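You operate a simulated robot arm through the tools that you are given. There is no shell and no other tool. Be economical: measure what you need, move in short steps, check, and stop when the job is done.

Carry out the task below with a simulated two-armed robot. There is one attempt and no reset: what you move stays moved.

Task
Build the mould on the dolly up for a PP run.
Fine: bright guide pin into the outer bush, black pin into the other bush; free the resin wheel lock, set the wheel, lock it again.

The check looks at the end state, three seconds after you hand in, the way a careful person would. Anything else that was tipped, shoved, dropped, spilled or broken makes it a failure.

Robot
Two 7-joint arms with two-finger parallel grippers on one trunk, on a base that drives. Base frame: it is fixed to the floor where the robot stands at the start and does not move with it; the origin is under the middle of the robot, x ahead of it, y to its left, z up; the surface under the hand at the start is at about z = 760. Units: mm, degrees, N and s.
The left shoulder is at the start at [50, 168, 1032], the right one opposite. With the tool pointing down near the work surface each hand reaches from about 220 to 660 mm from the robot's upright axis, wherever it stands, measured 20 degrees to its own side. Places, roughly: dolly brake [400, -1000, 700]; inner guide bush [800, -900, 600]; outer guide bush [800, -800, 600]; resin wheel [700, -1100, 600]; resin wheel lock [600, -1100, 600]. Payload 1.57 kg a hand.
Tool frame (each hand has its own): the origin (TCP) lies between the finger pads and is the grasp point; the fingertips stand 30 mm ahead of it; z points along the fingers, y is the line along which they close. The gripper opens to 80 mm. The fingers are 17 mm wide and 12 mm thick; the gripper's body (40 by 82 mm) begins 80 mm behind the TCP.
Orientation is that of the tool frame in the base frame, as a unit quaternion [w, x, y, z]. With the fingers straight down and closing along the base's y, the tool's x points along the base's -x, its y along +y and its z along -z.

Tools
- The arms move only by the tool move_arm. It takes "left_deltas", "right_deltas" or both (then of equal length, played together; a hand with none holds still); each is a list of rows, each a list of 3 entries, a list of its own where there are three numbers: the shift along the base's x, y, z in units of 400 mm (1.0 is 400 mm), then the turn, a rotation vector about the base's x, y, z in units of 60 degrees (1.0 is 60 degrees), then the gripper command, from -1 (fully open) to 1 (shut), values between in proportion. In form: [[[x, y, z], [ax, ay, az], grip], ...]. A call has 1 to 10 rows; each row is the pose to reach, as a shift and turn from the pose commanded when the call began. A call with a number of a shift or a turn outside -1 to 1 is refused whole. Rows are played at 5 a second. More than 50 mm and 8.6 degrees between two rows, or a gripper value outside its range, and nothing of the call is played. Where a pose cannot be reached the arm comes as near as it can. A force on the tool above 50 N (or 10 N above the force at the start of the call, whichever is more), or a blocked arm, ends the call early, and 0.2 s more pass. Each finger travels about 45 mm/s and halts on what it meets, pressing with about 43 N; the grip force reading is that of the motor and also rises with nothing between the fingers. The clock runs only during rows and for 0.2 s after the last one: add rows that repeat a pose to give the fingers time. It gives the time, the measured TCP pose, the force on the tool (base axes), the opening and the grip force at its end, in the units of the frame above (readings bear some noise), with the torque about the TCP (base axes, N m) and any sound that the robot's microphone picked up.
- Cameras (640 x 400 px; columns grow to the right, rows downward): "scene" is now at [130.3, -5, 1280.5]; the picture's right is [-0.05, -1.00, 0.00], its down [-0.31, 0.01, -0.95] and it looks along [0.95, -0.04, -0.31] (base axes); focal length 248 px, centre (320, 200). "left" rides on the left gripper at [72, 7, -122] in its tool frame; the picture's right is [-0.09, 1.00, 0.00], its down [-0.84, -0.08, -0.54] and it looks along [-0.54, -0.05, 0.84] (tool axes); focal length 238 px, centre (320, 200). "right" rides on the right gripper at [72, -7, -122] in its tool frame; the picture's right is [0.09, 1.00, 0.00], its down [-0.84, 0.08, -0.54] and it looks along [-0.54, 0.05, 0.84] (tool axes); focal length 238 px, centre (320, 200). There is no depth. A picture from a camera that has moved, and an enlarged one, comes with that camera's place and axes in the base frame and with its lens. The place of the scene camera against the robot may be out by one fixed shift of up to 18 mm in any direction.
- camera(camera): a new picture of that camera. The clock stands still meanwhile.
- move_column(by): slides the trunk up (or, below 0, down) by that many mm; the arms and the scene camera ride with it, the base frame stays. It gives what a move gives, with no picture.
- roll_base(legs): drives the robot by 1 to 6 legs, each [ahead, left, turn to the left] in mm, mm and degrees, along the robot's own axes; the way and the turn of a leg run together, so that a leg with both is an arc; at most 1500 mm and 180 degrees a leg. The arms and the cameras ride along, it lands a little off, and it stops where it bumps. It gives what a move gives.
- head_to(pan, tilt): turns the head with the scene camera to pan (to the left, within 80 degrees either way) and tilt (down, from -29 to 69), counted from straight ahead of the robot. It gives what a move gives.
- inspect(camera, box): a new picture of the part [left, top, right, bottom] of that camera's present view, enlarged. The clock stands still meanwhile.
- hand_in(): hands the job in; it is judged then, once.

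Work in short steps. Places have to be worked out from the pictures, the camera data and where the tool is seen: move nearer, look again, correct. Check each grasp and each placing, and mend what went wrong. You have 120 turns and 108 pictures in all, those below and enlarged ones among them. Open the grippers and draw the arms clear of the work before you hand the job in, unless the task says otherwise; then end with one line.

The tools are called after ">>>" by a JSON object that holds its "method" and its "body". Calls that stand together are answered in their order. move_arm: Moves the arms, as the interface text tells. Its arguments: {"type":"object","properties":{"left_deltas":{"type":"array","items":{"type":"array"}},"right_deltas":{"type":"array","items":{"type":"array"}}},"required":[]} The other tools are called the same way: move_column (by) slides the trunk up or down; roll_base (legs) drives the base; head_to (pan, tilt) turns the head that bears the scene camera; camera (camera) takes a picture; inspect (camera, box) takes an enlarged picture of a part of a camera's view; hand_in () hands the job in.

At the start:

```text
t: 0.0
left_tool_pos: [498.0, 274.0, 1003.1]
left_tcp_rot: [0.0, -0.001, 1.0, 0.0]
left_contact_force: [-1.1, 0.1, 0.2]
left_moment: [0.02, -0.02, -0.02]
left_gripper_width: 79.9
left_grasp_force: 0.1
right_tool_pos: [547.7, -216.3, 1050.1]
right_tcp_rot: [0.0, 0.0, 1.0, 0.0]
right_contact_force: [-0.7, 0.6, 0.1]
right_moment: [0.0, 0.01, 0.0]
right_gripper_width: 80.3
right_grasp_force: 0.1
trunk travel left (down, up): [-200.0, 243.0]
robot x, y, heading: [-0.6, 3.5, -0.2]
head pan, tilt: [-2.6, 18.2]
```

scene: 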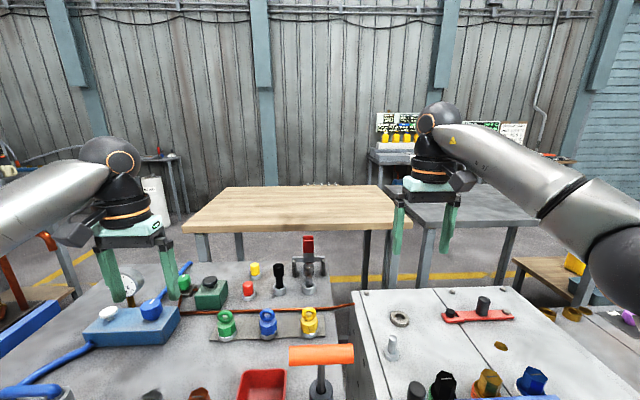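
right: 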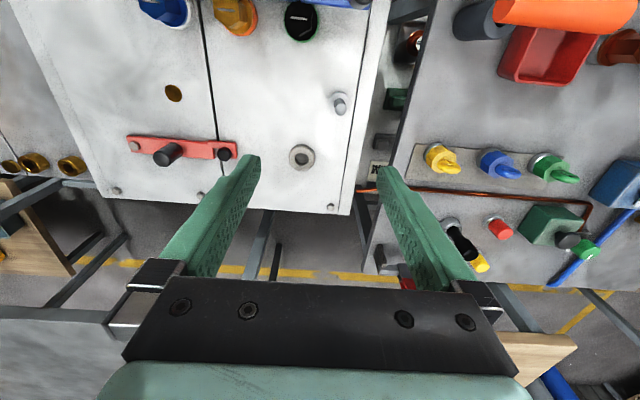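
left: 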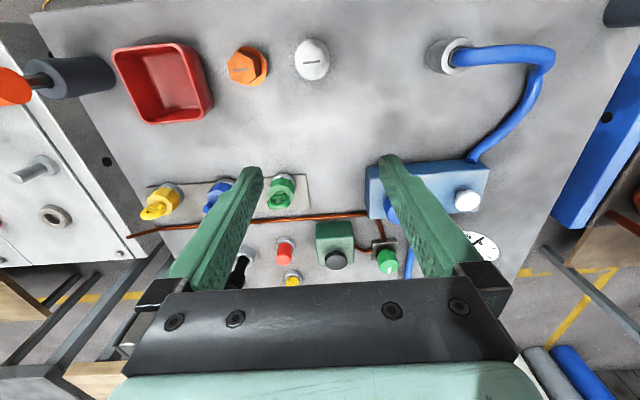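

The robot stands in front of a panel bench; the dolly should be to the right around [700,-950]. I turn the head to the right to see it.

>>> {"method": "head_to", "body": {"pan": -55, "tilt": 30}}

>>> {"method": "camera", "body": {"camera": "scene"}}

```text
t: 1.2
left_tool_pos: [499.1, 273.5, 1002.4]
left_tcp_rot: [0.0, -0.001, 1.0, 0.0]
left_contact_force: [0.2, 0.7, -0.1]
left_moment: [0.01, -0.02, -0.02]
left_gripper_width: 80.1
left_grasp_force: 0.1
right_tool_pos: [547.7, -215.9, 1051.3]
right_tcp_rot: [0.0, 0.0, 1.0, 0.0]
right_contact_force: [0.1, 0.1, 0.5]
right_moment: [0.02, 0.0, -0.02]
right_gripper_width: 80.3
right_grasp_force: 0.2
trunk travel left (down, up): [-200.0, 243.0]
robot x, y, heading: [1.5, -1.3, -0.0]
head pan, tilt: [-55.0, 30.0]
```

```text
104 pictures are left
camera scene: at [89.0, -74.8, 1261.5], right [-0.82, -0.57, 0.0], down [-0.29, 0.41, -0.87], along [0.5, -0.71, -0.5], focal length 248 px, centre (320, 200)
```

scene: 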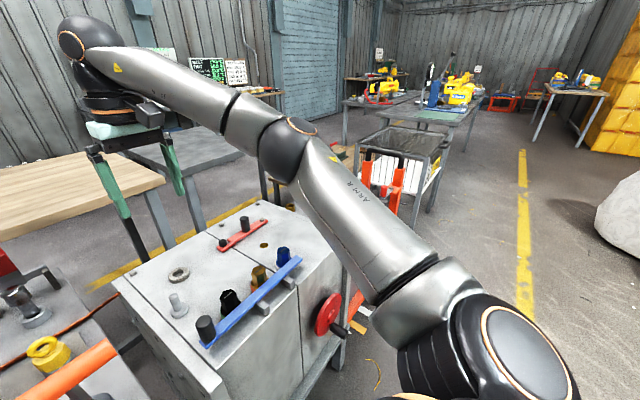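

The arm hides the dolly. I look further right and down before driving.

>>> {"method": "head_to", "body": {"pan": -80, "tilt": 40}}

>>> {"method": "camera", "body": {"camera": "scene"}}

```text
t: 2.1
left_tool_pos: [498.3, 274.7, 1002.8]
left_tcp_rot: [0.0, -0.001, 1.0, -0.001]
left_contact_force: [0.0, -0.7, -0.9]
left_moment: [0.03, -0.03, -0.02]
left_gripper_width: 79.7
left_grasp_force: 0.1
right_tool_pos: [547.1, -214.5, 1051.1]
right_tcp_rot: [0.0, 0.0, 1.0, -0.001]
right_contact_force: [0.3, -1.0, 0.5]
right_moment: [0.0, 0.01, 0.0]
right_gripper_width: 80.1
right_grasp_force: 0.0
trunk travel left (down, up): [-200.0, 243.0]
robot x, y, heading: [-1.1, 3.2, 0.2]
head pan, tilt: [-80.0, 40.0]
```

```text
103 pictures are left
camera scene: at [51.9, -84.4, 1246.1], right [-0.98, -0.17, 0.0], down [-0.11, 0.63, -0.77], along [0.13, -0.75, -0.64], focal length 248 px, centre (320, 200)
```

scene: 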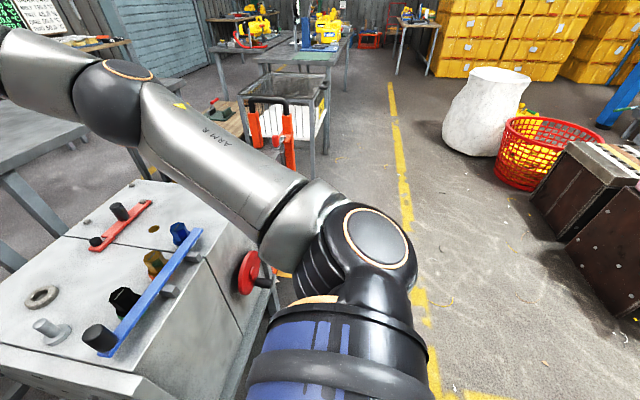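

The dolly (orange handle posts) stands to the right beyond the grey cabinet. I back up a little to clear the cabinet's red crank, then go right half the way and look.

>>> {"method": "roll_base", "body": {"legs": [[-120, 0, 0], [0, -550, 0]]}}

>>> {"method": "head_to", "body": {"pan": -25, "tilt": 40}}

>>> {"method": "camera", "body": {"camera": "scene"}}

>>> {"method": "camera", "body": {"camera": "right"}}

```text
t: 8.2
left_tool_pos: [377.4, -275.6, 1002.8]
left_tcp_rot: [0.0, 0.003, 1.0, 0.001]
left_contact_force: [-0.9, 0.4, -0.5]
left_moment: [0.0, 0.0, 0.0]
left_gripper_width: 79.8
left_grasp_force: 0.0
right_tool_pos: [423.5, -765.3, 1050.4]
right_tcp_rot: [0.0, 0.004, 1.0, 0.001]
right_contact_force: [0.3, 0.5, -1.4]
right_moment: [-0.01, 0.04, -0.02]
right_gripper_width: 79.9
right_grasp_force: 0.0
trunk travel left (down, up): [-200.0, 243.0]
robot x, y, heading: [-126.5, -548.1, -0.5]
head pan, tilt: [-80.0, 40.0]
```

```text
t: 9.5
left_tool_pos: [376.6, -274.9, 1003.4]
left_tcp_rot: [0.0, 0.004, 1.0, -0.001]
left_contact_force: [-0.7, 0.2, 0.0]
left_moment: [-0.02, 0.01, 0.0]
left_gripper_width: 80.2
left_grasp_force: 0.1
right_tool_pos: [423.6, -767.1, 1050.8]
right_tcp_rot: [0.0, 0.004, 1.0, 0.0]
right_contact_force: [0.2, 0.6, 0.2]
right_moment: [0.0, 0.01, 0.0]
right_gripper_width: 80.3
right_grasp_force: 0.1
trunk travel left (down, up): [-200.0, 243.0]
robot x, y, heading: [-124.6, -549.1, -0.5]
head pan, tilt: [-25.0, 40.0]
```

```text
102 pictures are left
camera scene: at [-8.8, -583.7, 1246.1], right [-0.43, -0.9, 0.0], down [-0.58, 0.28, -0.77], along [0.69, -0.33, -0.64], focal length 248 px, centre (320, 200)
```

scene: 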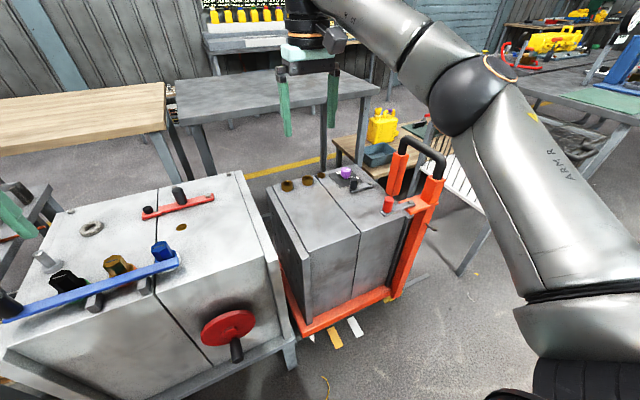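

```text
101 pictures are left
camera right: at [351.8, -772.0, 1173.2], right [-0.08, 1.0, 0.0], down [0.84, 0.07, 0.54], along [0.54, 0.05, -0.84], focal length 238 px, centre (320, 200)
```

right: 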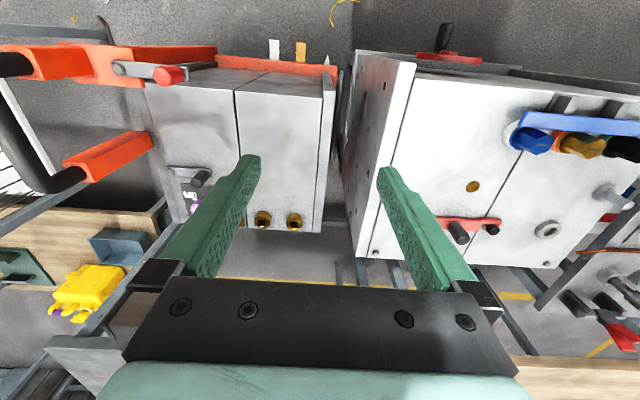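

The orange dolly carries the mould with two brass bushes, a purple wheel and a red brake lever. I take close looks at it and at the side table for the pins.

>>> {"method": "inspect", "body": {"camera": "scene", "box": [260, 90, 460, 215]}}

>>> {"method": "inspect", "body": {"camera": "right", "box": [0, 30, 340, 330]}}

```text
3.20 times, centred on (360, 152) of scene
camera zoom: at [-8.8, -583.7, 1246.1], right [-0.43, -0.9, 0.0], down [-0.58, 0.28, -0.77], along [0.69, -0.33, -0.64], focal length 794 px, centre (192, 352)
```

zoom: 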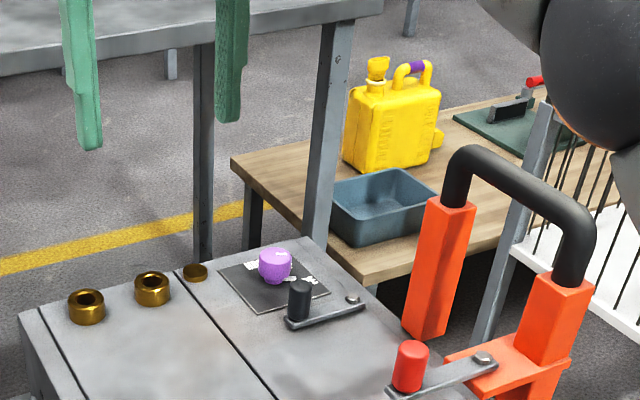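

```text
1.33 times, centred on (170, 180) of right
camera zoom: at [351.8, -772.0, 1173.2], right [-0.08, 1.0, 0.0], down [0.84, 0.07, 0.54], along [0.54, 0.05, -0.84], focal length 318 px, centre (520, 227)
```

zoom: 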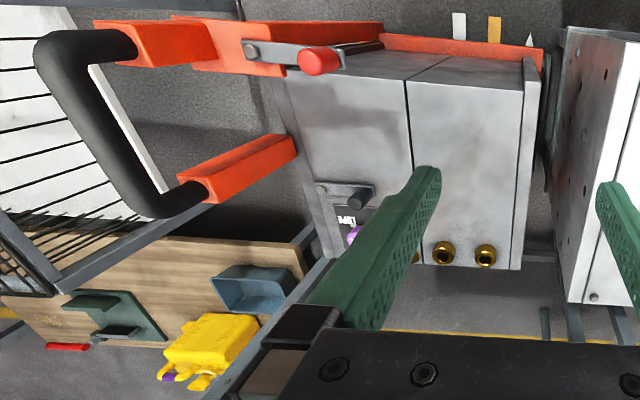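

No pins seen yet. I drive further right, to face the dolly, and look again.

>>> {"method": "roll_base", "body": {"legs": [[0, -400, 0]]}}

>>> {"method": "head_to", "body": {"pan": 0, "tilt": 40}}

>>> {"method": "camera", "body": {"camera": "scene"}}

>>> {"method": "camera", "body": {"camera": "right"}}

>>> {"method": "camera", "body": {"camera": "left"}}

```text
t: 13.6
left_tool_pos: [374.1, -677.2, 1002.9]
left_tcp_rot: [0.0, 0.0, 1.0, -0.001]
left_contact_force: [0.2, 0.8, 0.9]
left_moment: [-0.05, 0.03, 0.0]
left_gripper_width: 79.7
left_grasp_force: 0.2
right_tool_pos: [422.7, -1167.0, 1051.1]
right_tcp_rot: [0.0, 0.001, 1.0, -0.001]
right_contact_force: [-0.3, 0.0, 0.3]
right_moment: [-0.03, 0.02, -0.02]
right_gripper_width: 80.3
right_grasp_force: 0.0
trunk travel left (down, up): [-200.0, 243.0]
robot x, y, heading: [-125.5, -955.1, 0.0]
head pan, tilt: [-25.0, 40.0]
```

```text
t: 14.4
left_tool_pos: [374.5, -675.8, 1002.4]
left_tcp_rot: [0.0, -0.001, 1.0, 0.0]
left_contact_force: [0.1, -0.2, 0.7]
left_moment: [0.02, -0.04, -0.04]
left_gripper_width: 80.2
left_grasp_force: 0.0
right_tool_pos: [421.8, -1167.0, 1051.6]
right_tcp_rot: [0.001, 0.001, 1.0, 0.0]
right_contact_force: [0.0, -0.1, 0.1]
right_moment: [-0.02, 0.0, -0.01]
right_gripper_width: 80.1
right_grasp_force: 0.0
trunk travel left (down, up): [-200.0, 243.0]
robot x, y, heading: [-124.8, -951.2, -0.3]
head pan, tilt: [0.0, 40.0]
```

```text
98 pictures are left
camera scene: at [-2.3, -951.0, 1246.1], right [0.0, -1.0, 0.0], down [-0.64, 0.0, -0.77], along [0.77, 0.0, -0.64], focal length 248 px, centre (320, 200)
```

scene: 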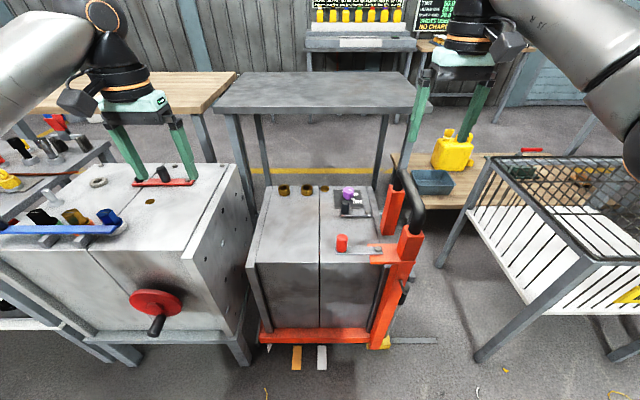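

```text
97 pictures are left
camera right: at [351.4, -1172.9, 1173.2], right [-0.09, 1.0, 0.0], down [0.84, 0.08, 0.54], along [0.54, 0.05, -0.84], focal length 238 px, centre (320, 200)
```

right: 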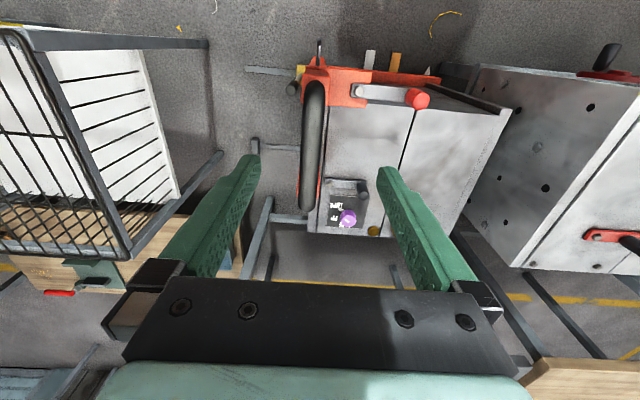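

```text
96 pictures are left
camera left: at [302.7, -669.3, 1126.2], right [0.09, 1.0, 0.0], down [0.84, -0.08, 0.54], along [0.54, -0.05, -0.84], focal length 238 px, centre (320, 200)
```

left: 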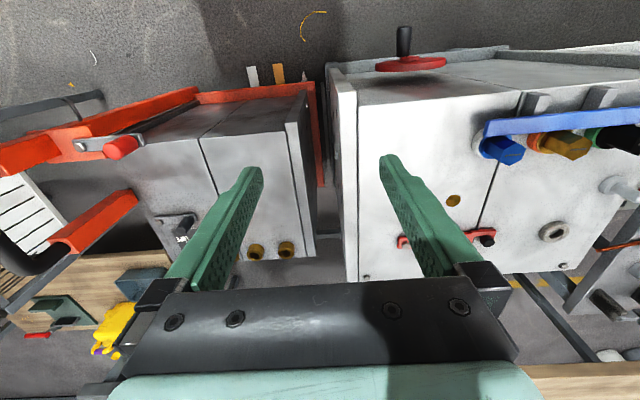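

I inspect the wheel's plate, the wooden table, and the cabinet top for the two guide pins.

>>> {"method": "inspect", "body": {"camera": "scene", "box": [270, 170, 430, 270]}}

>>> {"method": "inspect", "body": {"camera": "scene", "box": [0, 110, 240, 260]}}

>>> {"method": "inspect", "body": {"camera": "scene", "box": [380, 110, 620, 260]}}

>>> {"method": "inspect", "body": {"camera": "right", "box": [310, 170, 410, 240]}}

```text
4.00 times, centred on (350, 220) of scene
camera zoom: at [-2.3, -951.0, 1246.1], right [0.0, -1.0, 0.0], down [-0.64, 0.0, -0.77], along [0.77, 0.0, -0.64], focal length 993 px, centre (200, 120)
```

zoom: 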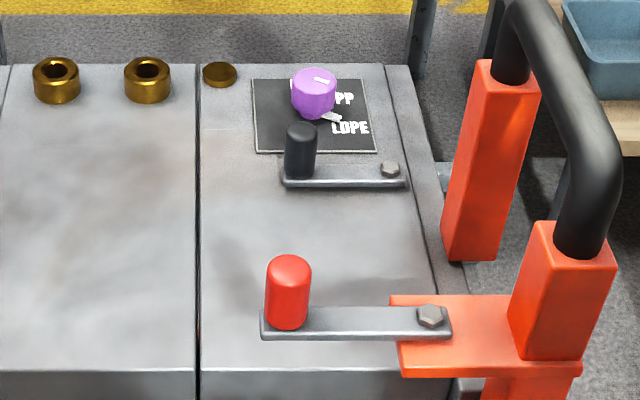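

```text
2.67 times, centred on (120, 185) of scene
camera zoom: at [-2.3, -951.0, 1246.1], right [0.0, -1.0, 0.0], down [-0.64, 0.0, -0.77], along [0.77, 0.0, -0.64], focal length 662 px, centre (853, 240)
```

zoom: 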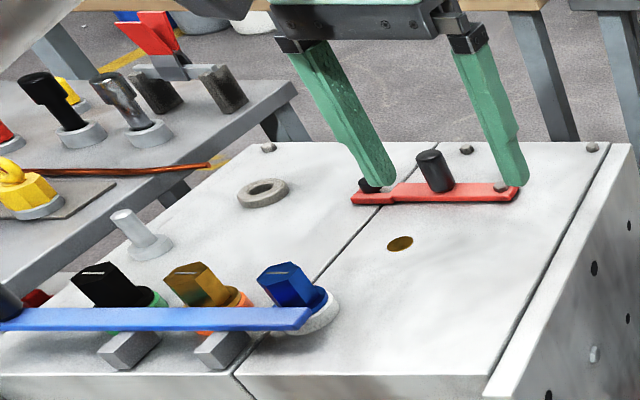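

```text
2.67 times, centred on (500, 185) of scene
camera zoom: at [-2.3, -951.0, 1246.1], right [0.0, -1.0, 0.0], down [-0.64, 0.0, -0.77], along [0.77, 0.0, -0.64], focal length 662 px, centre (-160, 240)
```

zoom: 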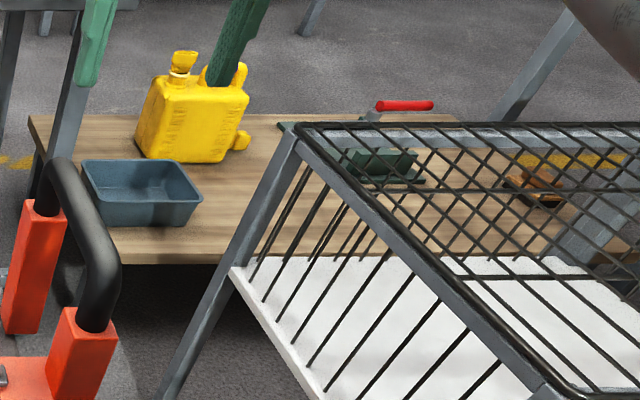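

```text
5.71 times, centred on (360, 205) of right
camera zoom: at [351.4, -1172.9, 1173.2], right [-0.09, 1.0, 0.0], down [0.84, 0.08, 0.54], along [0.54, 0.05, -0.84], focal length 1362 px, centre (91, 171)
```

zoom: 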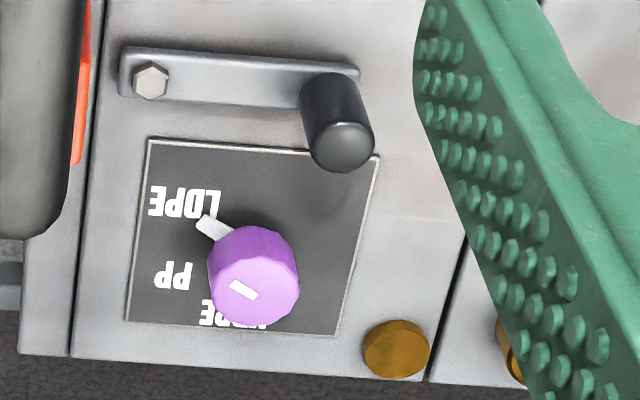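

The wheel sits at LDPE; it must go to PP. The two pins seem to be the black and chrome ones on the left bench. I look at the dolly's brake and the floor near it, and my own base footprint.

>>> {"method": "head_to", "body": {"pan": 0, "tilt": 69}}

>>> {"method": "camera", "body": {"camera": "scene"}}

>>> {"method": "inspect", "body": {"camera": "right", "box": [240, 20, 520, 195]}}

```text
t: 15.4
left_tool_pos: [373.9, -675.9, 1002.7]
left_tcp_rot: [0.0, 0.0, 1.0, 0.0]
left_contact_force: [-0.6, 0.2, 0.5]
left_moment: [-0.01, -0.04, -0.02]
left_gripper_width: 79.9
left_grasp_force: 0.1
right_tool_pos: [423.2, -1166.6, 1050.8]
right_tcp_rot: [0.0, 0.001, 1.0, -0.001]
right_contact_force: [0.2, -0.1, 0.1]
right_moment: [0.02, -0.01, 0.0]
right_gripper_width: 79.7
right_grasp_force: 0.1
trunk travel left (down, up): [-200.0, 243.0]
robot x, y, heading: [-126.6, -950.4, -0.2]
head pan, tilt: [0.0, 68.8]
```

```text
91 pictures are left
camera scene: at [-31.4, -950.9, 1210.0], right [0.0, -1.0, 0.0], down [-0.93, 0.0, -0.36], along [0.36, 0.0, -0.93], focal length 248 px, centre (320, 200)
```

scene: 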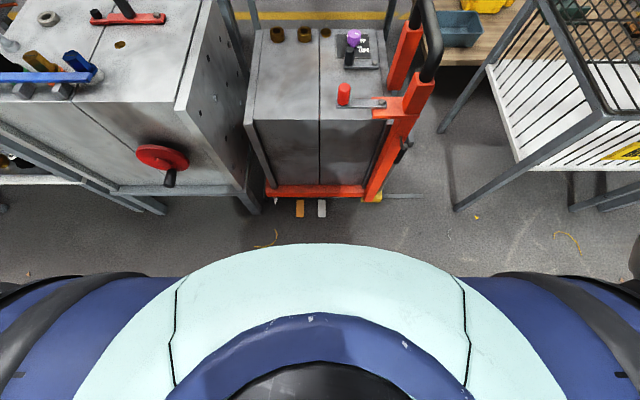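

```text
2.29 times, centred on (380, 108) of right
camera zoom: at [351.4, -1172.9, 1173.2], right [-0.09, 1.0, 0.0], down [0.84, 0.08, 0.54], along [0.54, 0.05, -0.84], focal length 545 px, centre (183, 411)
```

zoom: 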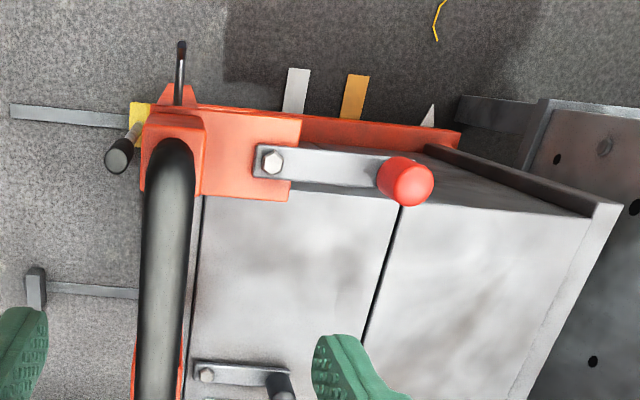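

I enlarge the dolly in this steeper view.

>>> {"method": "inspect", "body": {"camera": "scene", "box": [230, 90, 450, 228]}}

```text
2.90 times, centred on (340, 159) of scene
camera zoom: at [-31.4, -950.9, 1210.0], right [0.0, -1.0, 0.0], down [-0.93, 0.0, -0.36], along [0.36, 0.0, -0.93], focal length 720 px, centre (262, 319)
```

zoom: 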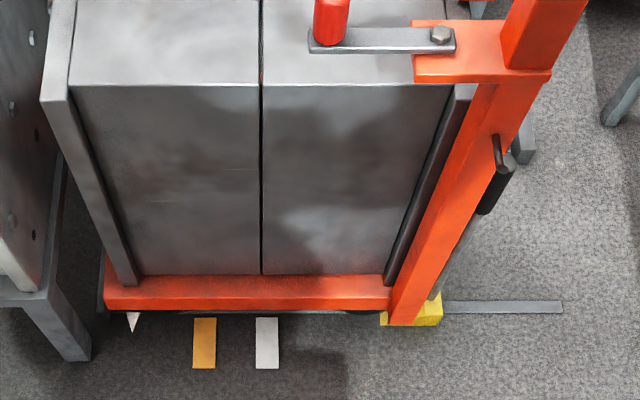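

The dolly sits on rails with a chock; I leave brake and position alone. I judge about 200 mm of free floor ahead, so I advance 180 mm, then look again.

>>> {"method": "roll_base", "body": {"legs": [[180, 0, 0]]}}

>>> {"method": "camera", "body": {"camera": "scene"}}

>>> {"method": "camera", "body": {"camera": "right"}}

```text
t: 16.9
left_tool_pos: [553.1, -677.4, 1001.8]
left_tcp_rot: [0.0, 0.0, 1.0, 0.001]
left_contact_force: [0.7, 0.4, 0.0]
left_moment: [-0.01, -0.02, 0.0]
left_gripper_width: 80.1
left_grasp_force: 0.0
right_tool_pos: [602.9, -1166.1, 1050.7]
right_tcp_rot: [0.0, 0.0, 1.0, 0.0]
right_contact_force: [0.0, 1.0, -0.9]
right_moment: [-0.02, 0.04, -0.01]
right_gripper_width: 80.2
right_grasp_force: 0.0
trunk travel left (down, up): [-200.0, 243.0]
robot x, y, heading: [51.0, -952.1, -0.1]
head pan, tilt: [0.0, 68.8]
```

```text
88 pictures are left
camera scene: at [147.3, -951.1, 1209.9], right [0.0, -1.0, 0.0], down [-0.93, 0.0, -0.36], along [0.36, 0.0, -0.93], focal length 248 px, centre (320, 200)
```

scene: 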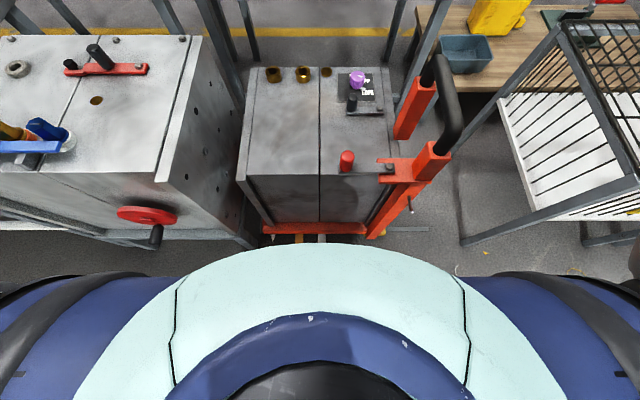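

```text
87 pictures are left
camera right: at [530.0, -1173.2, 1173.1], right [-0.09, 1.0, 0.0], down [0.84, 0.08, 0.54], along [0.54, 0.05, -0.84], focal length 238 px, centre (320, 200)
```

right: 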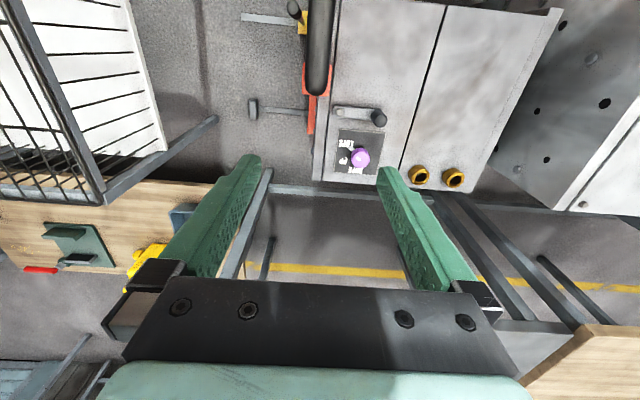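

Wheel is at about [745,-1058], a bit beyond reach from here. To learn how much farther the base can go, I pitch the left hand so its camera looks back at my base and the dolly's front.

>>> {"method": "move_arm", "body": {"left_deltas": [[[-0.05, 0, 0], [0, 0.12, 0], -1], [[-0.1, 0, 0], [0, 0.24, 0], -1], [[-0.15, 0, 0], [0, 0.36, 0], -1], [[-0.2, 0, 0], [0, 0.48, 0], -1], [[-0.25, 0, 0], [0, 0.6, 0], -1], [[-0.3, 0, 0], [0, 0.7, 0], -1], [[-0.35, 0, 0], [0, 0.8, 0], -1], [[-0.35, 0, 0], [0, 0.9, 0], -1], [[-0.35, 0, 0], [0, 1.0, 0], -1]]}}

>>> {"method": "camera", "body": {"camera": "left"}}

```text
t: 18.9
left_tool_pos: [371.0, -735.2, 970.0]
left_tcp_rot: [-0.498, 0.0, 0.867, 0.0]
left_contact_force: [0.6, -0.1, -1.1]
left_moment: [-0.01, 0.07, 0.03]
left_gripper_width: 80.0
left_grasp_force: 0.1
left hand out of reach, approached as far as the arm can: row 6, 7, 8, 9
right_tool_pos: [602.5, -1167.0, 1050.8]
right_tcp_rot: [0.0, 0.002, 1.0, 0.0]
right_contact_force: [0.6, -0.6, -0.1]
right_moment: [-0.01, 0.01, -0.01]
right_gripper_width: 80.2
right_grasp_force: 0.1
trunk travel left (down, up): [-200.0, 243.0]
robot x, y, heading: [54.2, -948.2, 0.0]
head pan, tilt: [0.0, 68.8]
```

```text
86 pictures are left
camera left: at [441.7, -728.4, 1095.6], right [0.04, 1.0, -0.08], down [0.89, -0.08, -0.45], along [-0.46, -0.05, -0.89], focal length 238 px, centre (320, 200)
```

left: 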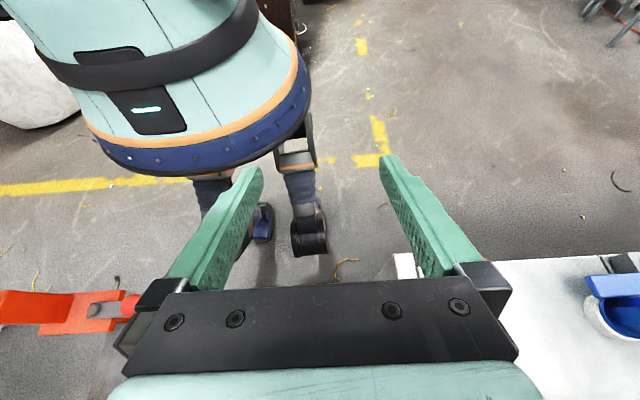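

My base ends only ~125–160 mm ahead of its axis, so there is room. I advance 130 mm (axis to x≈185) and put the left hand back upright.

>>> {"method": "roll_base", "body": {"legs": [[130, 0, 0]]}}

>>> {"method": "move_arm", "body": {"left_deltas": [[[0, 0, 0], [0, -0.12, 0], -1], [[0, 0, 0], [0, -0.24, 0], -1], [[0, 0, 0], [0, -0.36, 0], -1], [[0, 0, 0], [0, -0.48, 0], -1], [[0, 0, 0], [0, -0.6, 0], -1], [[0, 0, 0], [0, -0.7, 0], -1], [[0, 0, 0], [0, -0.8, 0], -1], [[0, 0, 0], [0, -0.9, 0], -1], [[0, 0, 0], [0, -1.0, 0], -1]]}}

>>> {"method": "head_to", "body": {"pan": 0, "tilt": 55}}

>>> {"method": "camera", "body": {"camera": "scene"}}

```text
t: 20.0
left_tool_pos: [449.5, -735.9, 971.4]
left_tcp_rot: [-0.497, -0.001, 0.868, 0.0]
left_contact_force: [0.0, -0.8, -0.1]
left_moment: [0.0, -0.04, 0.01]
left_gripper_width: 80.1
left_grasp_force: 0.0
right_tool_pos: [679.0, -1167.1, 1049.9]
right_tcp_rot: [0.0, 0.002, 1.0, 0.0]
right_contact_force: [0.0, 0.6, 0.9]
right_moment: [-0.01, 0.03, 0.0]
right_gripper_width: 79.8
right_grasp_force: 0.0
trunk travel left (down, up): [-200.0, 243.0]
robot x, y, heading: [134.4, -951.9, 0.2]
head pan, tilt: [0.0, 68.8]
stopped in leg 1: the robot was blocked; the commanded pose is now the measured one
```

```text
t: 22.0
left_tool_pos: [450.0, -735.1, 972.0]
left_tcp_rot: [0.004, 0.0, 1.0, -0.001]
left_contact_force: [-0.4, 0.0, 0.1]
left_moment: [0.0, 0.02, -0.01]
left_gripper_width: 79.9
left_grasp_force: 0.0
right_tool_pos: [680.3, -1167.6, 1050.6]
right_tcp_rot: [-0.001, 0.001, 1.0, 0.0]
right_contact_force: [0.4, 0.3, -0.2]
right_moment: [0.02, -0.02, -0.01]
right_gripper_width: 79.8
right_grasp_force: 0.1
trunk travel left (down, up): [-200.0, 243.0]
robot x, y, heading: [130.6, -951.0, 0.1]
head pan, tilt: [0.0, 68.8]
```

```text
t: 22.8
left_tool_pos: [450.5, -735.8, 971.5]
left_tcp_rot: [0.002, -0.001, 1.0, -0.001]
left_contact_force: [-0.4, -1.0, -0.9]
left_moment: [0.0, 0.01, -0.02]
left_gripper_width: 80.1
left_grasp_force: 0.0
right_tool_pos: [679.6, -1167.9, 1049.4]
right_tcp_rot: [-0.002, 0.001, 1.0, 0.0]
right_contact_force: [-0.5, -0.5, -0.4]
right_moment: [0.02, 0.01, 0.01]
right_gripper_width: 79.6
right_grasp_force: 0.1
trunk travel left (down, up): [-200.0, 243.0]
robot x, y, heading: [131.3, -949.2, -0.1]
head pan, tilt: [0.0, 55.0]
```

```text
85 pictures are left
camera scene: at [241.4, -951.3, 1225.4], right [0.0, -1.0, 0.0], down [-0.82, 0.0, -0.57], along [0.57, 0.0, -0.82], focal length 248 px, centre (320, 200)
```

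scene: 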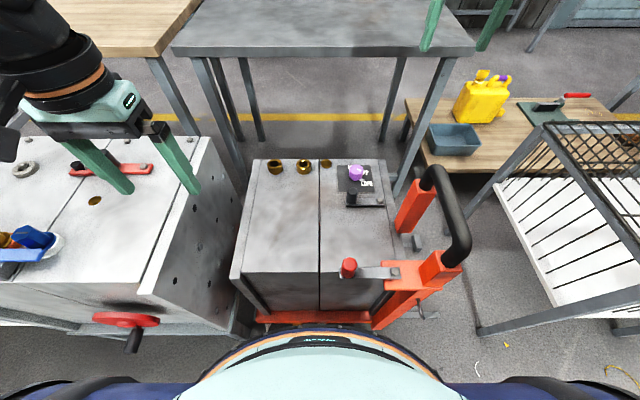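

The base stopped at x≈131 (close to the dolly); that looks enough for the wheel. I bring the right hand over the lock/wheel to look closely.

>>> {"method": "move_arm", "body": {"right_deltas": [[[-0.02, 0.06, -0.1], [0, 0, 0], -1], [[-0.04, 0.12, -0.2], [0, 0, 0], -1], [[-0.06, 0.18, -0.3], [0, 0, 0], -1], [[-0.08, 0.24, -0.4], [0, 0, 0], -1], [[-0.1, 0.295, -0.5], [0, 0, 0], -1]]}}

>>> {"method": "camera", "body": {"camera": "right"}}

>>> {"method": "camera", "body": {"camera": "scene"}}

```text
t: 24.0
left_tool_pos: [450.9, -736.6, 970.3]
left_tcp_rot: [0.003, -0.001, 1.0, -0.001]
left_contact_force: [-0.2, 0.7, 0.3]
left_moment: [-0.04, 0.03, -0.02]
left_gripper_width: 80.1
left_grasp_force: 0.0
right_tool_pos: [639.0, -1048.2, 851.2]
right_tcp_rot: [-0.001, 0.002, 1.0, 0.001]
right_contact_force: [0.3, -0.2, 0.2]
right_moment: [0.06, 0.0, -0.01]
right_gripper_width: 80.0
right_grasp_force: 0.0
trunk travel left (down, up): [-200.0, 243.0]
robot x, y, heading: [130.4, -951.6, -0.2]
head pan, tilt: [0.0, 55.0]
```

```text
84 pictures are left
camera right: at [568.1, -1054.5, 972.8], right [-0.09, 1.0, 0.0], down [0.84, 0.07, 0.54], along [0.54, 0.05, -0.84], focal length 238 px, centre (320, 200)
```

right: 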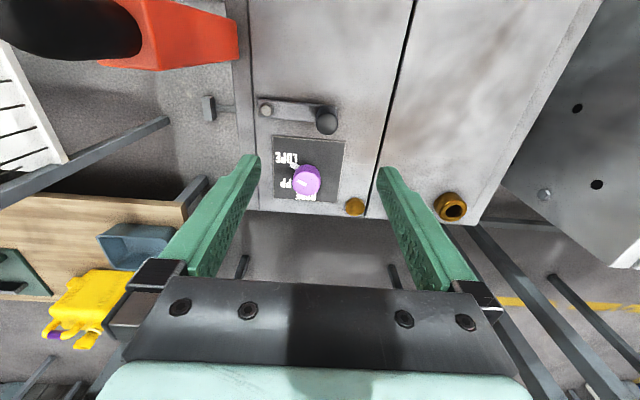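

```text
83 pictures are left
camera scene: at [241.5, -951.2, 1225.5], right [0.0, -1.0, 0.0], down [-0.82, 0.0, -0.57], along [0.57, 0.0, -0.82], focal length 248 px, centre (320, 200)
```

scene: 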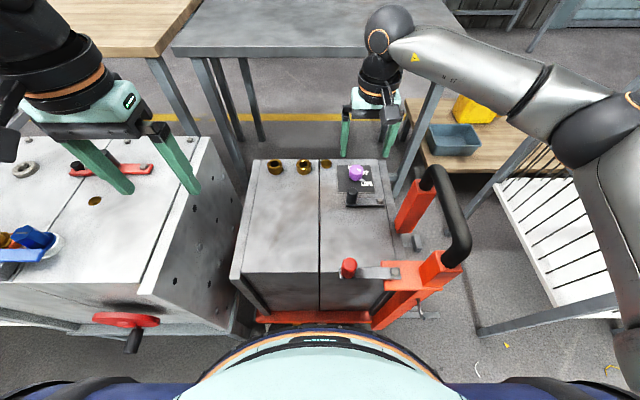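

Estimates: wheel top [740,-1058,650], lock knob top [648,-1038,666], its pivot about [648,-1122]. I zoom in to refine.

>>> {"method": "inspect", "body": {"camera": "right", "box": [240, 80, 380, 220]}}

>>> {"method": "inspect", "body": {"camera": "scene", "box": [300, 140, 420, 215]}}

```text
2.86 times, centred on (310, 150) of right
camera zoom: at [568.1, -1054.5, 972.8], right [-0.09, 1.0, 0.0], down [0.84, 0.07, 0.54], along [0.54, 0.05, -0.84], focal length 681 px, centre (349, 343)
```

zoom: 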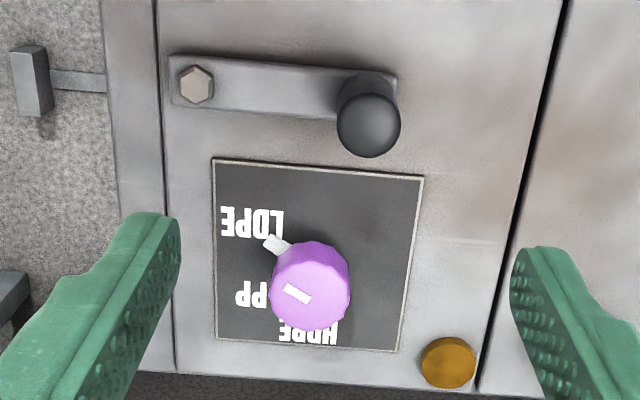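

```text
5.33 times, centred on (360, 178) of scene
camera zoom: at [241.5, -951.2, 1225.5], right [0.0, -1.0, 0.0], down [-0.82, 0.0, -0.57], along [0.57, 0.0, -0.82], focal length 1324 px, centre (107, 320)
```

zoom: 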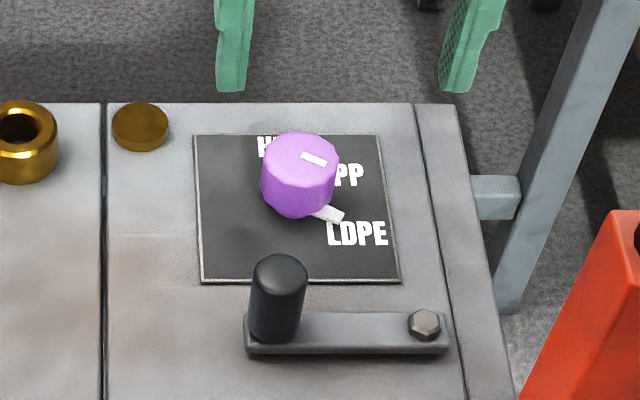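

The wheel needs +60° (counter-clockwise seen from above) from LDPE to PP. I go down above the lock knob and check the alignment.

>>> {"method": "move_arm", "body": {"right_deltas": [[[0.01, 0.01, -0.1], [0, 0, 0], -1], [[0.0225, 0.025, -0.2], [0, 0, 0], -1], [[0.0225, 0.025, -0.275], [0, 0, 0], -1], [[0.0225, 0.025, -0.275], [0, 0, 0], -1]]}}

>>> {"method": "camera", "body": {"camera": "right"}}

>>> {"method": "inspect", "body": {"camera": "scene", "box": [290, 120, 450, 220]}}

```text
t: 25.0
left_tool_pos: [449.8, -733.7, 970.1]
left_tcp_rot: [0.002, -0.001, 1.0, -0.001]
left_contact_force: [-0.2, -0.1, -1.3]
left_moment: [-0.02, 0.03, 0.0]
left_gripper_width: 80.1
left_grasp_force: 0.1
right_tool_pos: [649.5, -1039.4, 740.0]
right_tcp_rot: [-0.001, 0.001, 1.0, 0.0]
right_contact_force: [0.1, -0.9, 0.0]
right_moment: [-0.06, 0.02, 0.02]
right_gripper_width: 80.2
right_grasp_force: 0.1
trunk travel left (down, up): [-200.0, 243.0]
robot x, y, heading: [128.0, -952.6, -0.3]
head pan, tilt: [0.0, 55.0]
```

```text
80 pictures are left
camera right: at [578.1, -1045.2, 862.8], right [-0.09, 1.0, 0.0], down [0.84, 0.08, 0.54], along [0.54, 0.05, -0.84], focal length 238 px, centre (320, 200)
```

right: 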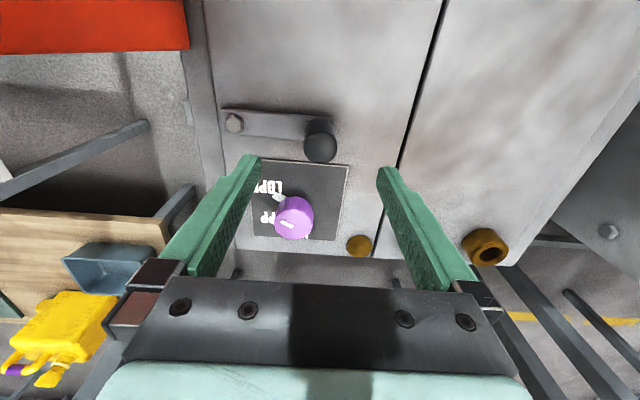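

```text
4.00 times, centred on (370, 170) of scene
camera zoom: at [241.4, -951.3, 1225.4], right [0.0, -1.0, 0.0], down [-0.82, 0.0, -0.57], along [0.57, 0.0, -0.82], focal length 993 px, centre (120, 320)
```

zoom: 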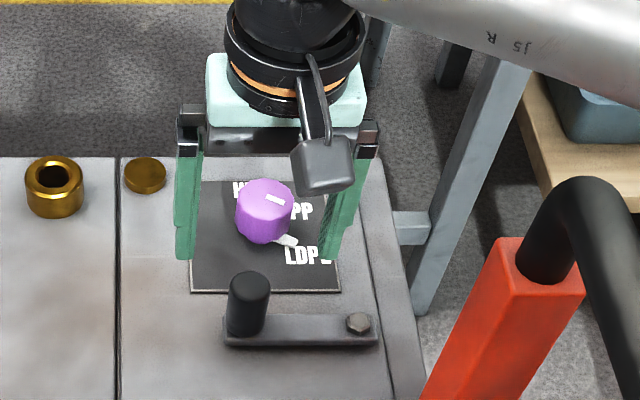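

The knob is centred between the fingers (about [651,-1038], top ~657). I descend around it and close.

>>> {"method": "move_arm", "body": {"right_deltas": [[[0.005, 0.003, -0.1], [0, 0, 0], -1], [[0.005, 0.003, -0.2], [0, 0, 0], -1], [[0.005, 0.003, -0.215], [0, 0, 0], -1], [[0.005, 0.003, -0.215], [0, 0, 0], 0.7], [[0.005, 0.003, -0.215], [0, 0, 0], 0.7], [[0.005, 0.003, -0.215], [0, 0, 0], 0.7], [[0.005, 0.003, -0.215], [0, 0, 0], 0.7]]}}

>>> {"method": "camera", "body": {"camera": "right"}}

```text
t: 25.8
left_tool_pos: [448.4, -735.6, 970.2]
left_tcp_rot: [0.004, 0.0, 1.0, 0.0]
left_contact_force: [-0.3, 0.5, 0.2]
left_moment: [0.0, 0.04, -0.03]
left_gripper_width: 79.9
left_grasp_force: 0.1
right_tool_pos: [653.1, -1040.7, 663.3]
right_tcp_rot: [0.002, 0.004, 1.0, -0.004]
right_contact_force: [-8.1, -10.4, 29.0]
right_moment: [-1.26, 0.45, -0.14]
right_gripper_width: 69.0
right_grasp_force: 5.8
trunk travel left (down, up): [-200.0, 243.0]
robot x, y, heading: [131.5, -949.0, -0.1]
head pan, tilt: [0.0, 55.0]
stopped in row 4 (right hand): the force on the tool passed its limit at 55 N (the readings are from after the stop); the commanded pose is now the measured one
```

```text
78 pictures are left
camera right: at [581.8, -1045.2, 785.6], right [-0.08, 1.0, -0.01], down [0.83, 0.07, 0.55], along [0.54, 0.04, -0.84], focal length 238 px, centre (320, 200)
```

right: 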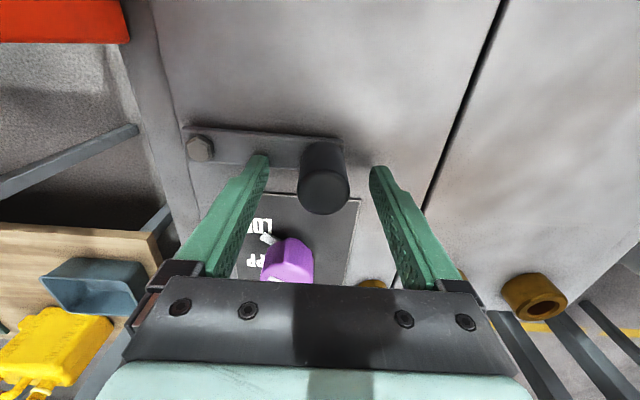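

The fingertip touched the lever at z≈633, so I raise 8 mm and then close on the knob.

>>> {"method": "move_arm", "body": {"right_deltas": [[[0, 0.002, 0.02], [0, 0, 0], -0.7], [[0, 0.002, 0.02], [0, 0, 0], 0.7], [[0, 0.002, 0.02], [0, 0, 0], 0.7], [[0, 0.002, 0.02], [0, 0, 0], 0.7], [[0, 0.002, 0.02], [0, 0, 0], 0.7], [[0, 0.002, 0.02], [0, 0, 0], 0.7]]}}

>>> {"method": "camera", "body": {"camera": "right"}}

```text
t: 27.2
left_tool_pos: [449.5, -736.4, 971.6]
left_tcp_rot: [0.002, 0.0, 1.0, 0.0]
left_contact_force: [0.3, -0.1, -0.3]
left_moment: [-0.02, 0.01, 0.0]
left_gripper_width: 80.3
left_grasp_force: 0.0
right_tool_pos: [654.2, -1038.0, 666.5]
right_tcp_rot: [0.0, 0.003, 1.0, -0.003]
right_contact_force: [-3.9, -13.0, -1.2]
right_moment: [0.71, -0.1, 0.01]
right_gripper_width: 27.8
right_grasp_force: 35.7
trunk travel left (down, up): [-200.0, 243.0]
robot x, y, heading: [131.6, -949.9, 0.1]
head pan, tilt: [0.0, 55.0]
```

```text
77 pictures are left
camera right: at [582.0, -1044.4, 788.7], right [-0.09, 1.0, 0.0], down [0.84, 0.07, 0.54], along [0.54, 0.04, -0.84], focal length 238 px, centre (320, 200)
```

right: 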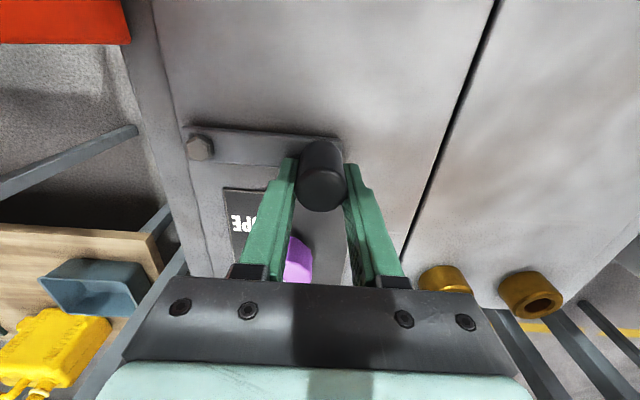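

Gripped (27.8 mm). I try swinging the lever toward the robot (-x), away from the wheel, along its arc by 20° first.

>>> {"method": "move_arm", "body": {"right_deltas": [[[-0.018, -0.001, 0], [0, 0, 0], 0.7], [[-0.036, -0.003, 0], [0, 0, 0], 0.7], [[-0.054, -0.007, 0], [0, 0, 0], 0.7], [[-0.072, -0.013, 0], [0, 0, 0], 0.7]]}}

>>> {"method": "camera", "body": {"camera": "right"}}

```text
t: 28.2
left_tool_pos: [450.4, -736.5, 968.8]
left_tcp_rot: [0.003, 0.0, 1.0, 0.0]
left_contact_force: [0.2, 0.1, -0.2]
left_moment: [0.02, 0.0, 0.01]
left_gripper_width: 80.2
left_grasp_force: 0.0
right_tool_pos: [625.7, -1042.8, 667.3]
right_tcp_rot: [0.001, 0.003, 1.0, -0.002]
right_contact_force: [11.0, -15.2, -4.9]
right_moment: [0.66, -0.08, 0.47]
right_gripper_width: 27.7
right_grasp_force: 38.1
trunk travel left (down, up): [-200.0, 243.0]
robot x, y, heading: [135.1, -951.5, -0.0]
head pan, tilt: [0.0, 55.0]
```

```text
76 pictures are left
camera right: at [553.9, -1048.7, 788.8], right [-0.09, 1.0, 0.0], down [0.84, 0.07, 0.54], along [0.54, 0.04, -0.84], focal length 238 px, centre (320, 200)
```

right: 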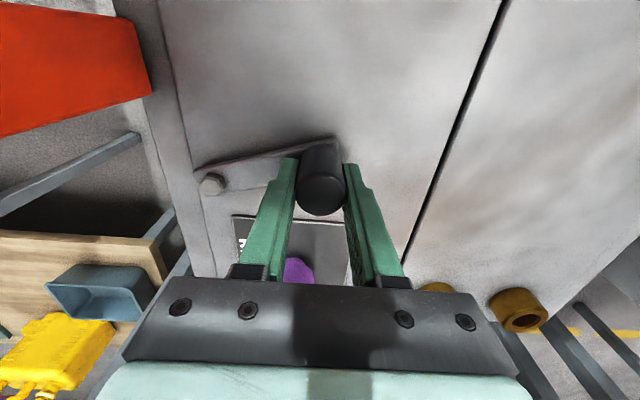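

The lever turns freely this way. I continue to about 60°.

>>> {"method": "move_arm", "body": {"right_deltas": [[[-0.034, -0.021, 0], [0, 0, 0], 0.7], [[-0.064, -0.042, 0], [0, 0, 0], 0.7], [[-0.09, -0.068, 0], [0, 0, 0], 0.7], [[-0.111, -0.098, 0], [0, 0, 0], 0.7]]}}

>>> {"method": "camera", "body": {"camera": "right"}}

```text
t: 29.3
left_tool_pos: [450.4, -733.0, 970.4]
left_tcp_rot: [0.002, -0.002, 1.0, -0.001]
left_contact_force: [0.4, 0.2, 0.4]
left_moment: [-0.02, 0.02, 0.01]
left_gripper_width: 79.9
left_grasp_force: 0.0
right_tool_pos: [585.2, -1063.0, 670.3]
right_tcp_rot: [0.008, -0.006, 1.0, 0.013]
right_contact_force: [10.8, 10.8, -17.1]
right_moment: [-1.52, 0.19, -0.03]
right_gripper_width: 28.0
right_grasp_force: 38.0
trunk travel left (down, up): [-200.0, 243.0]
robot x, y, heading: [132.6, -948.6, -0.3]
head pan, tilt: [0.0, 55.0]
stopped in row 4 (right hand): the force on the tool passed its limit at 65 N (the readings are from after the stop); the commanded pose is now the measured one
```

```text
75 pictures are left
camera right: at [511.7, -1073.9, 791.0], right [-0.1, 0.99, 0.03], down [0.83, 0.07, 0.56], along [0.55, 0.08, -0.83], focal length 238 px, centre (320, 200)
```

right: 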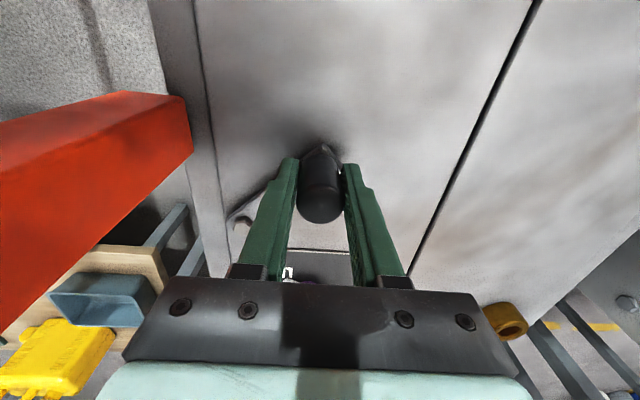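

Force rose near 50°. I check whether the lever reached its stop or the hand touches the post.

>>> {"method": "inspect", "body": {"camera": "scene", "box": [290, 120, 490, 260]}}

```text
2.86 times, centred on (390, 190) of scene
camera zoom: at [243.1, -948.8, 1225.2], right [0.0, -1.0, 0.0], down [-0.82, 0.0, -0.57], along [0.57, 0.0, -0.82], focal length 709 px, centre (120, 229)
```

zoom: 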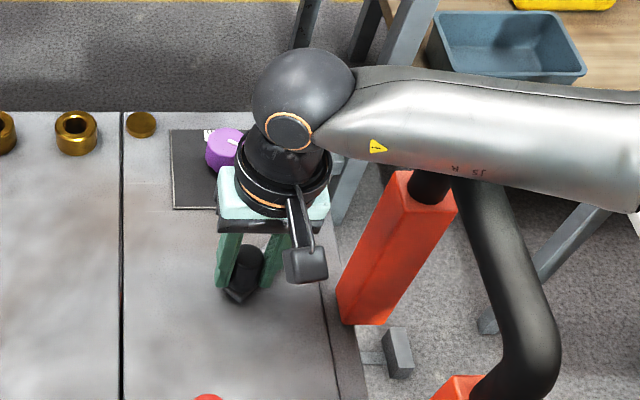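

The lever has turned ~50° and seems at its stop. I release, rise, and look at the result.

>>> {"method": "move_arm", "body": {"right_deltas": [[[0, 0, 0], [0, 0, 0], 0], [[0, 0, 0], [0, 0, 0], -0.3], [[0, 0, 0], [0, 0, 0], -0.5], [[0, 0, 0.1], [0, 0, 0], -0.5], [[0, 0, 0.2], [0, 0, 0], -0.5], [[0.05, 0, 0.3], [0, 0, 0], -0.5]]}}

>>> {"method": "camera", "body": {"camera": "right"}}

```text
t: 30.7
left_tool_pos: [449.1, -733.8, 969.6]
left_tcp_rot: [0.002, -0.002, 1.0, -0.001]
left_contact_force: [0.2, -0.4, -0.4]
left_moment: [-0.01, -0.01, 0.03]
left_gripper_width: 80.1
left_grasp_force: 0.1
right_tool_pos: [603.7, -1065.5, 790.7]
right_tcp_rot: [0.007, -0.005, 1.0, 0.014]
right_contact_force: [-0.4, -0.2, -0.9]
right_moment: [-0.01, -0.02, 0.0]
right_gripper_width: 59.9
right_grasp_force: 0.1
trunk travel left (down, up): [-200.0, 243.0]
robot x, y, heading: [131.1, -951.0, -0.0]
head pan, tilt: [0.0, 55.0]
```

```text
73 pictures are left
camera right: at [531.2, -1076.0, 912.1], right [-0.1, 0.99, 0.03], down [0.83, 0.07, 0.56], along [0.55, 0.08, -0.83], focal length 238 px, centre (320, 200)
```

right: 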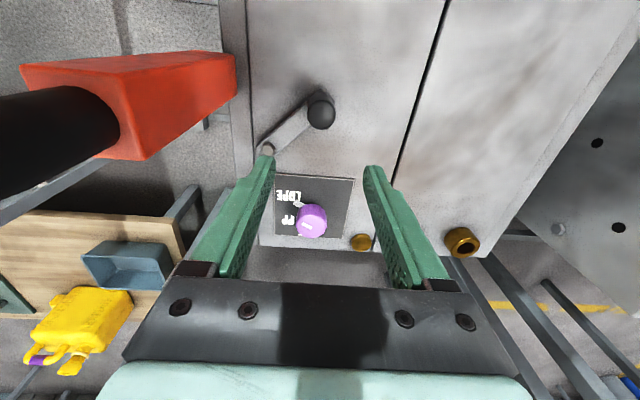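

The lever now stands ~50° open. I straighten the hand, pre-turn it -30°, and go above the wheel.

>>> {"method": "move_arm", "body": {"right_deltas": [[[0.09, 0.005, 0], [-0.026, 0.013, -0.1], -0.6], [[0.18, 0.01, 0], [-0.026, 0.013, -0.2], -0.6], [[0.26, 0.015, -0.03], [-0.026, 0.013, -0.3], -0.6], [[0.341, 0.019, -0.08], [-0.026, 0.013, -0.4], -0.6], [[0.341, 0.019, -0.127], [-0.026, 0.013, -0.51], -0.6], [[0.341, 0.019, -0.127], [-0.026, 0.013, -0.51], -0.6]]}}

>>> {"method": "camera", "body": {"camera": "right"}}

>>> {"method": "inspect", "body": {"camera": "scene", "box": [290, 100, 490, 240]}}

```text
t: 32.1
left_tool_pos: [448.5, -734.1, 970.5]
left_tcp_rot: [0.003, -0.002, 1.0, -0.001]
left_contact_force: [-0.2, -0.4, -1.0]
left_moment: [0.02, 0.01, -0.02]
left_gripper_width: 79.9
left_grasp_force: 0.0
right_tool_pos: [740.1, -1058.0, 739.8]
right_tcp_rot: [0.004, 0.26, 0.966, -0.003]
right_contact_force: [-0.1, -0.9, -0.1]
right_moment: [0.01, -0.01, 0.03]
right_gripper_width: 63.9
right_grasp_force: 0.1
trunk travel left (down, up): [-200.0, 243.0]
robot x, y, heading: [134.7, -951.6, 0.0]
head pan, tilt: [0.0, 55.0]
```

```text
72 pictures are left
camera right: at [674.2, -1026.2, 861.5], right [0.42, 0.91, 0.0], down [0.76, -0.35, 0.55], along [0.5, -0.23, -0.84], focal length 238 px, centre (320, 200)
```

right: 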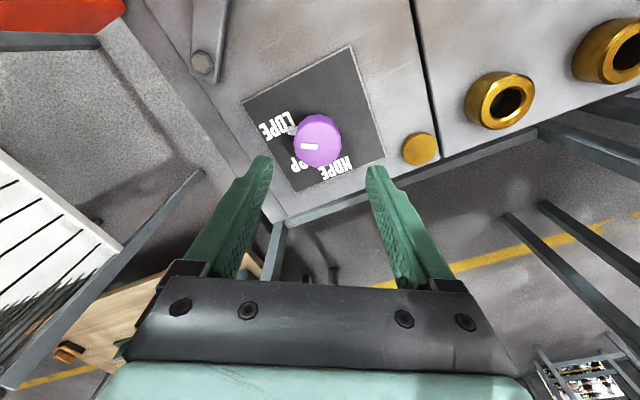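

```text
2.86 times, centred on (390, 170) of scene
camera zoom: at [241.4, -950.3, 1225.4], right [0.0, -1.0, 0.0], down [-0.82, 0.0, -0.57], along [0.57, 0.0, -0.82], focal length 709 px, centre (120, 286)
```

zoom: 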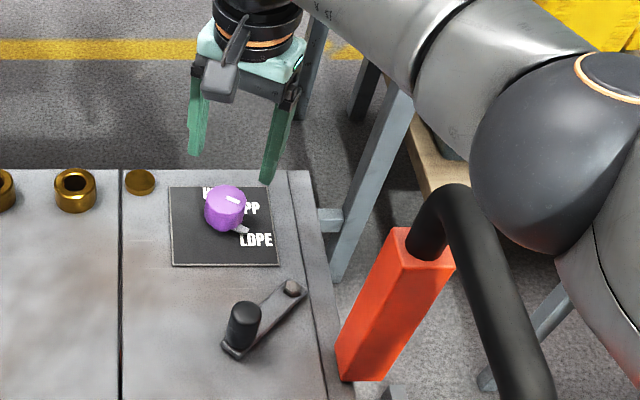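

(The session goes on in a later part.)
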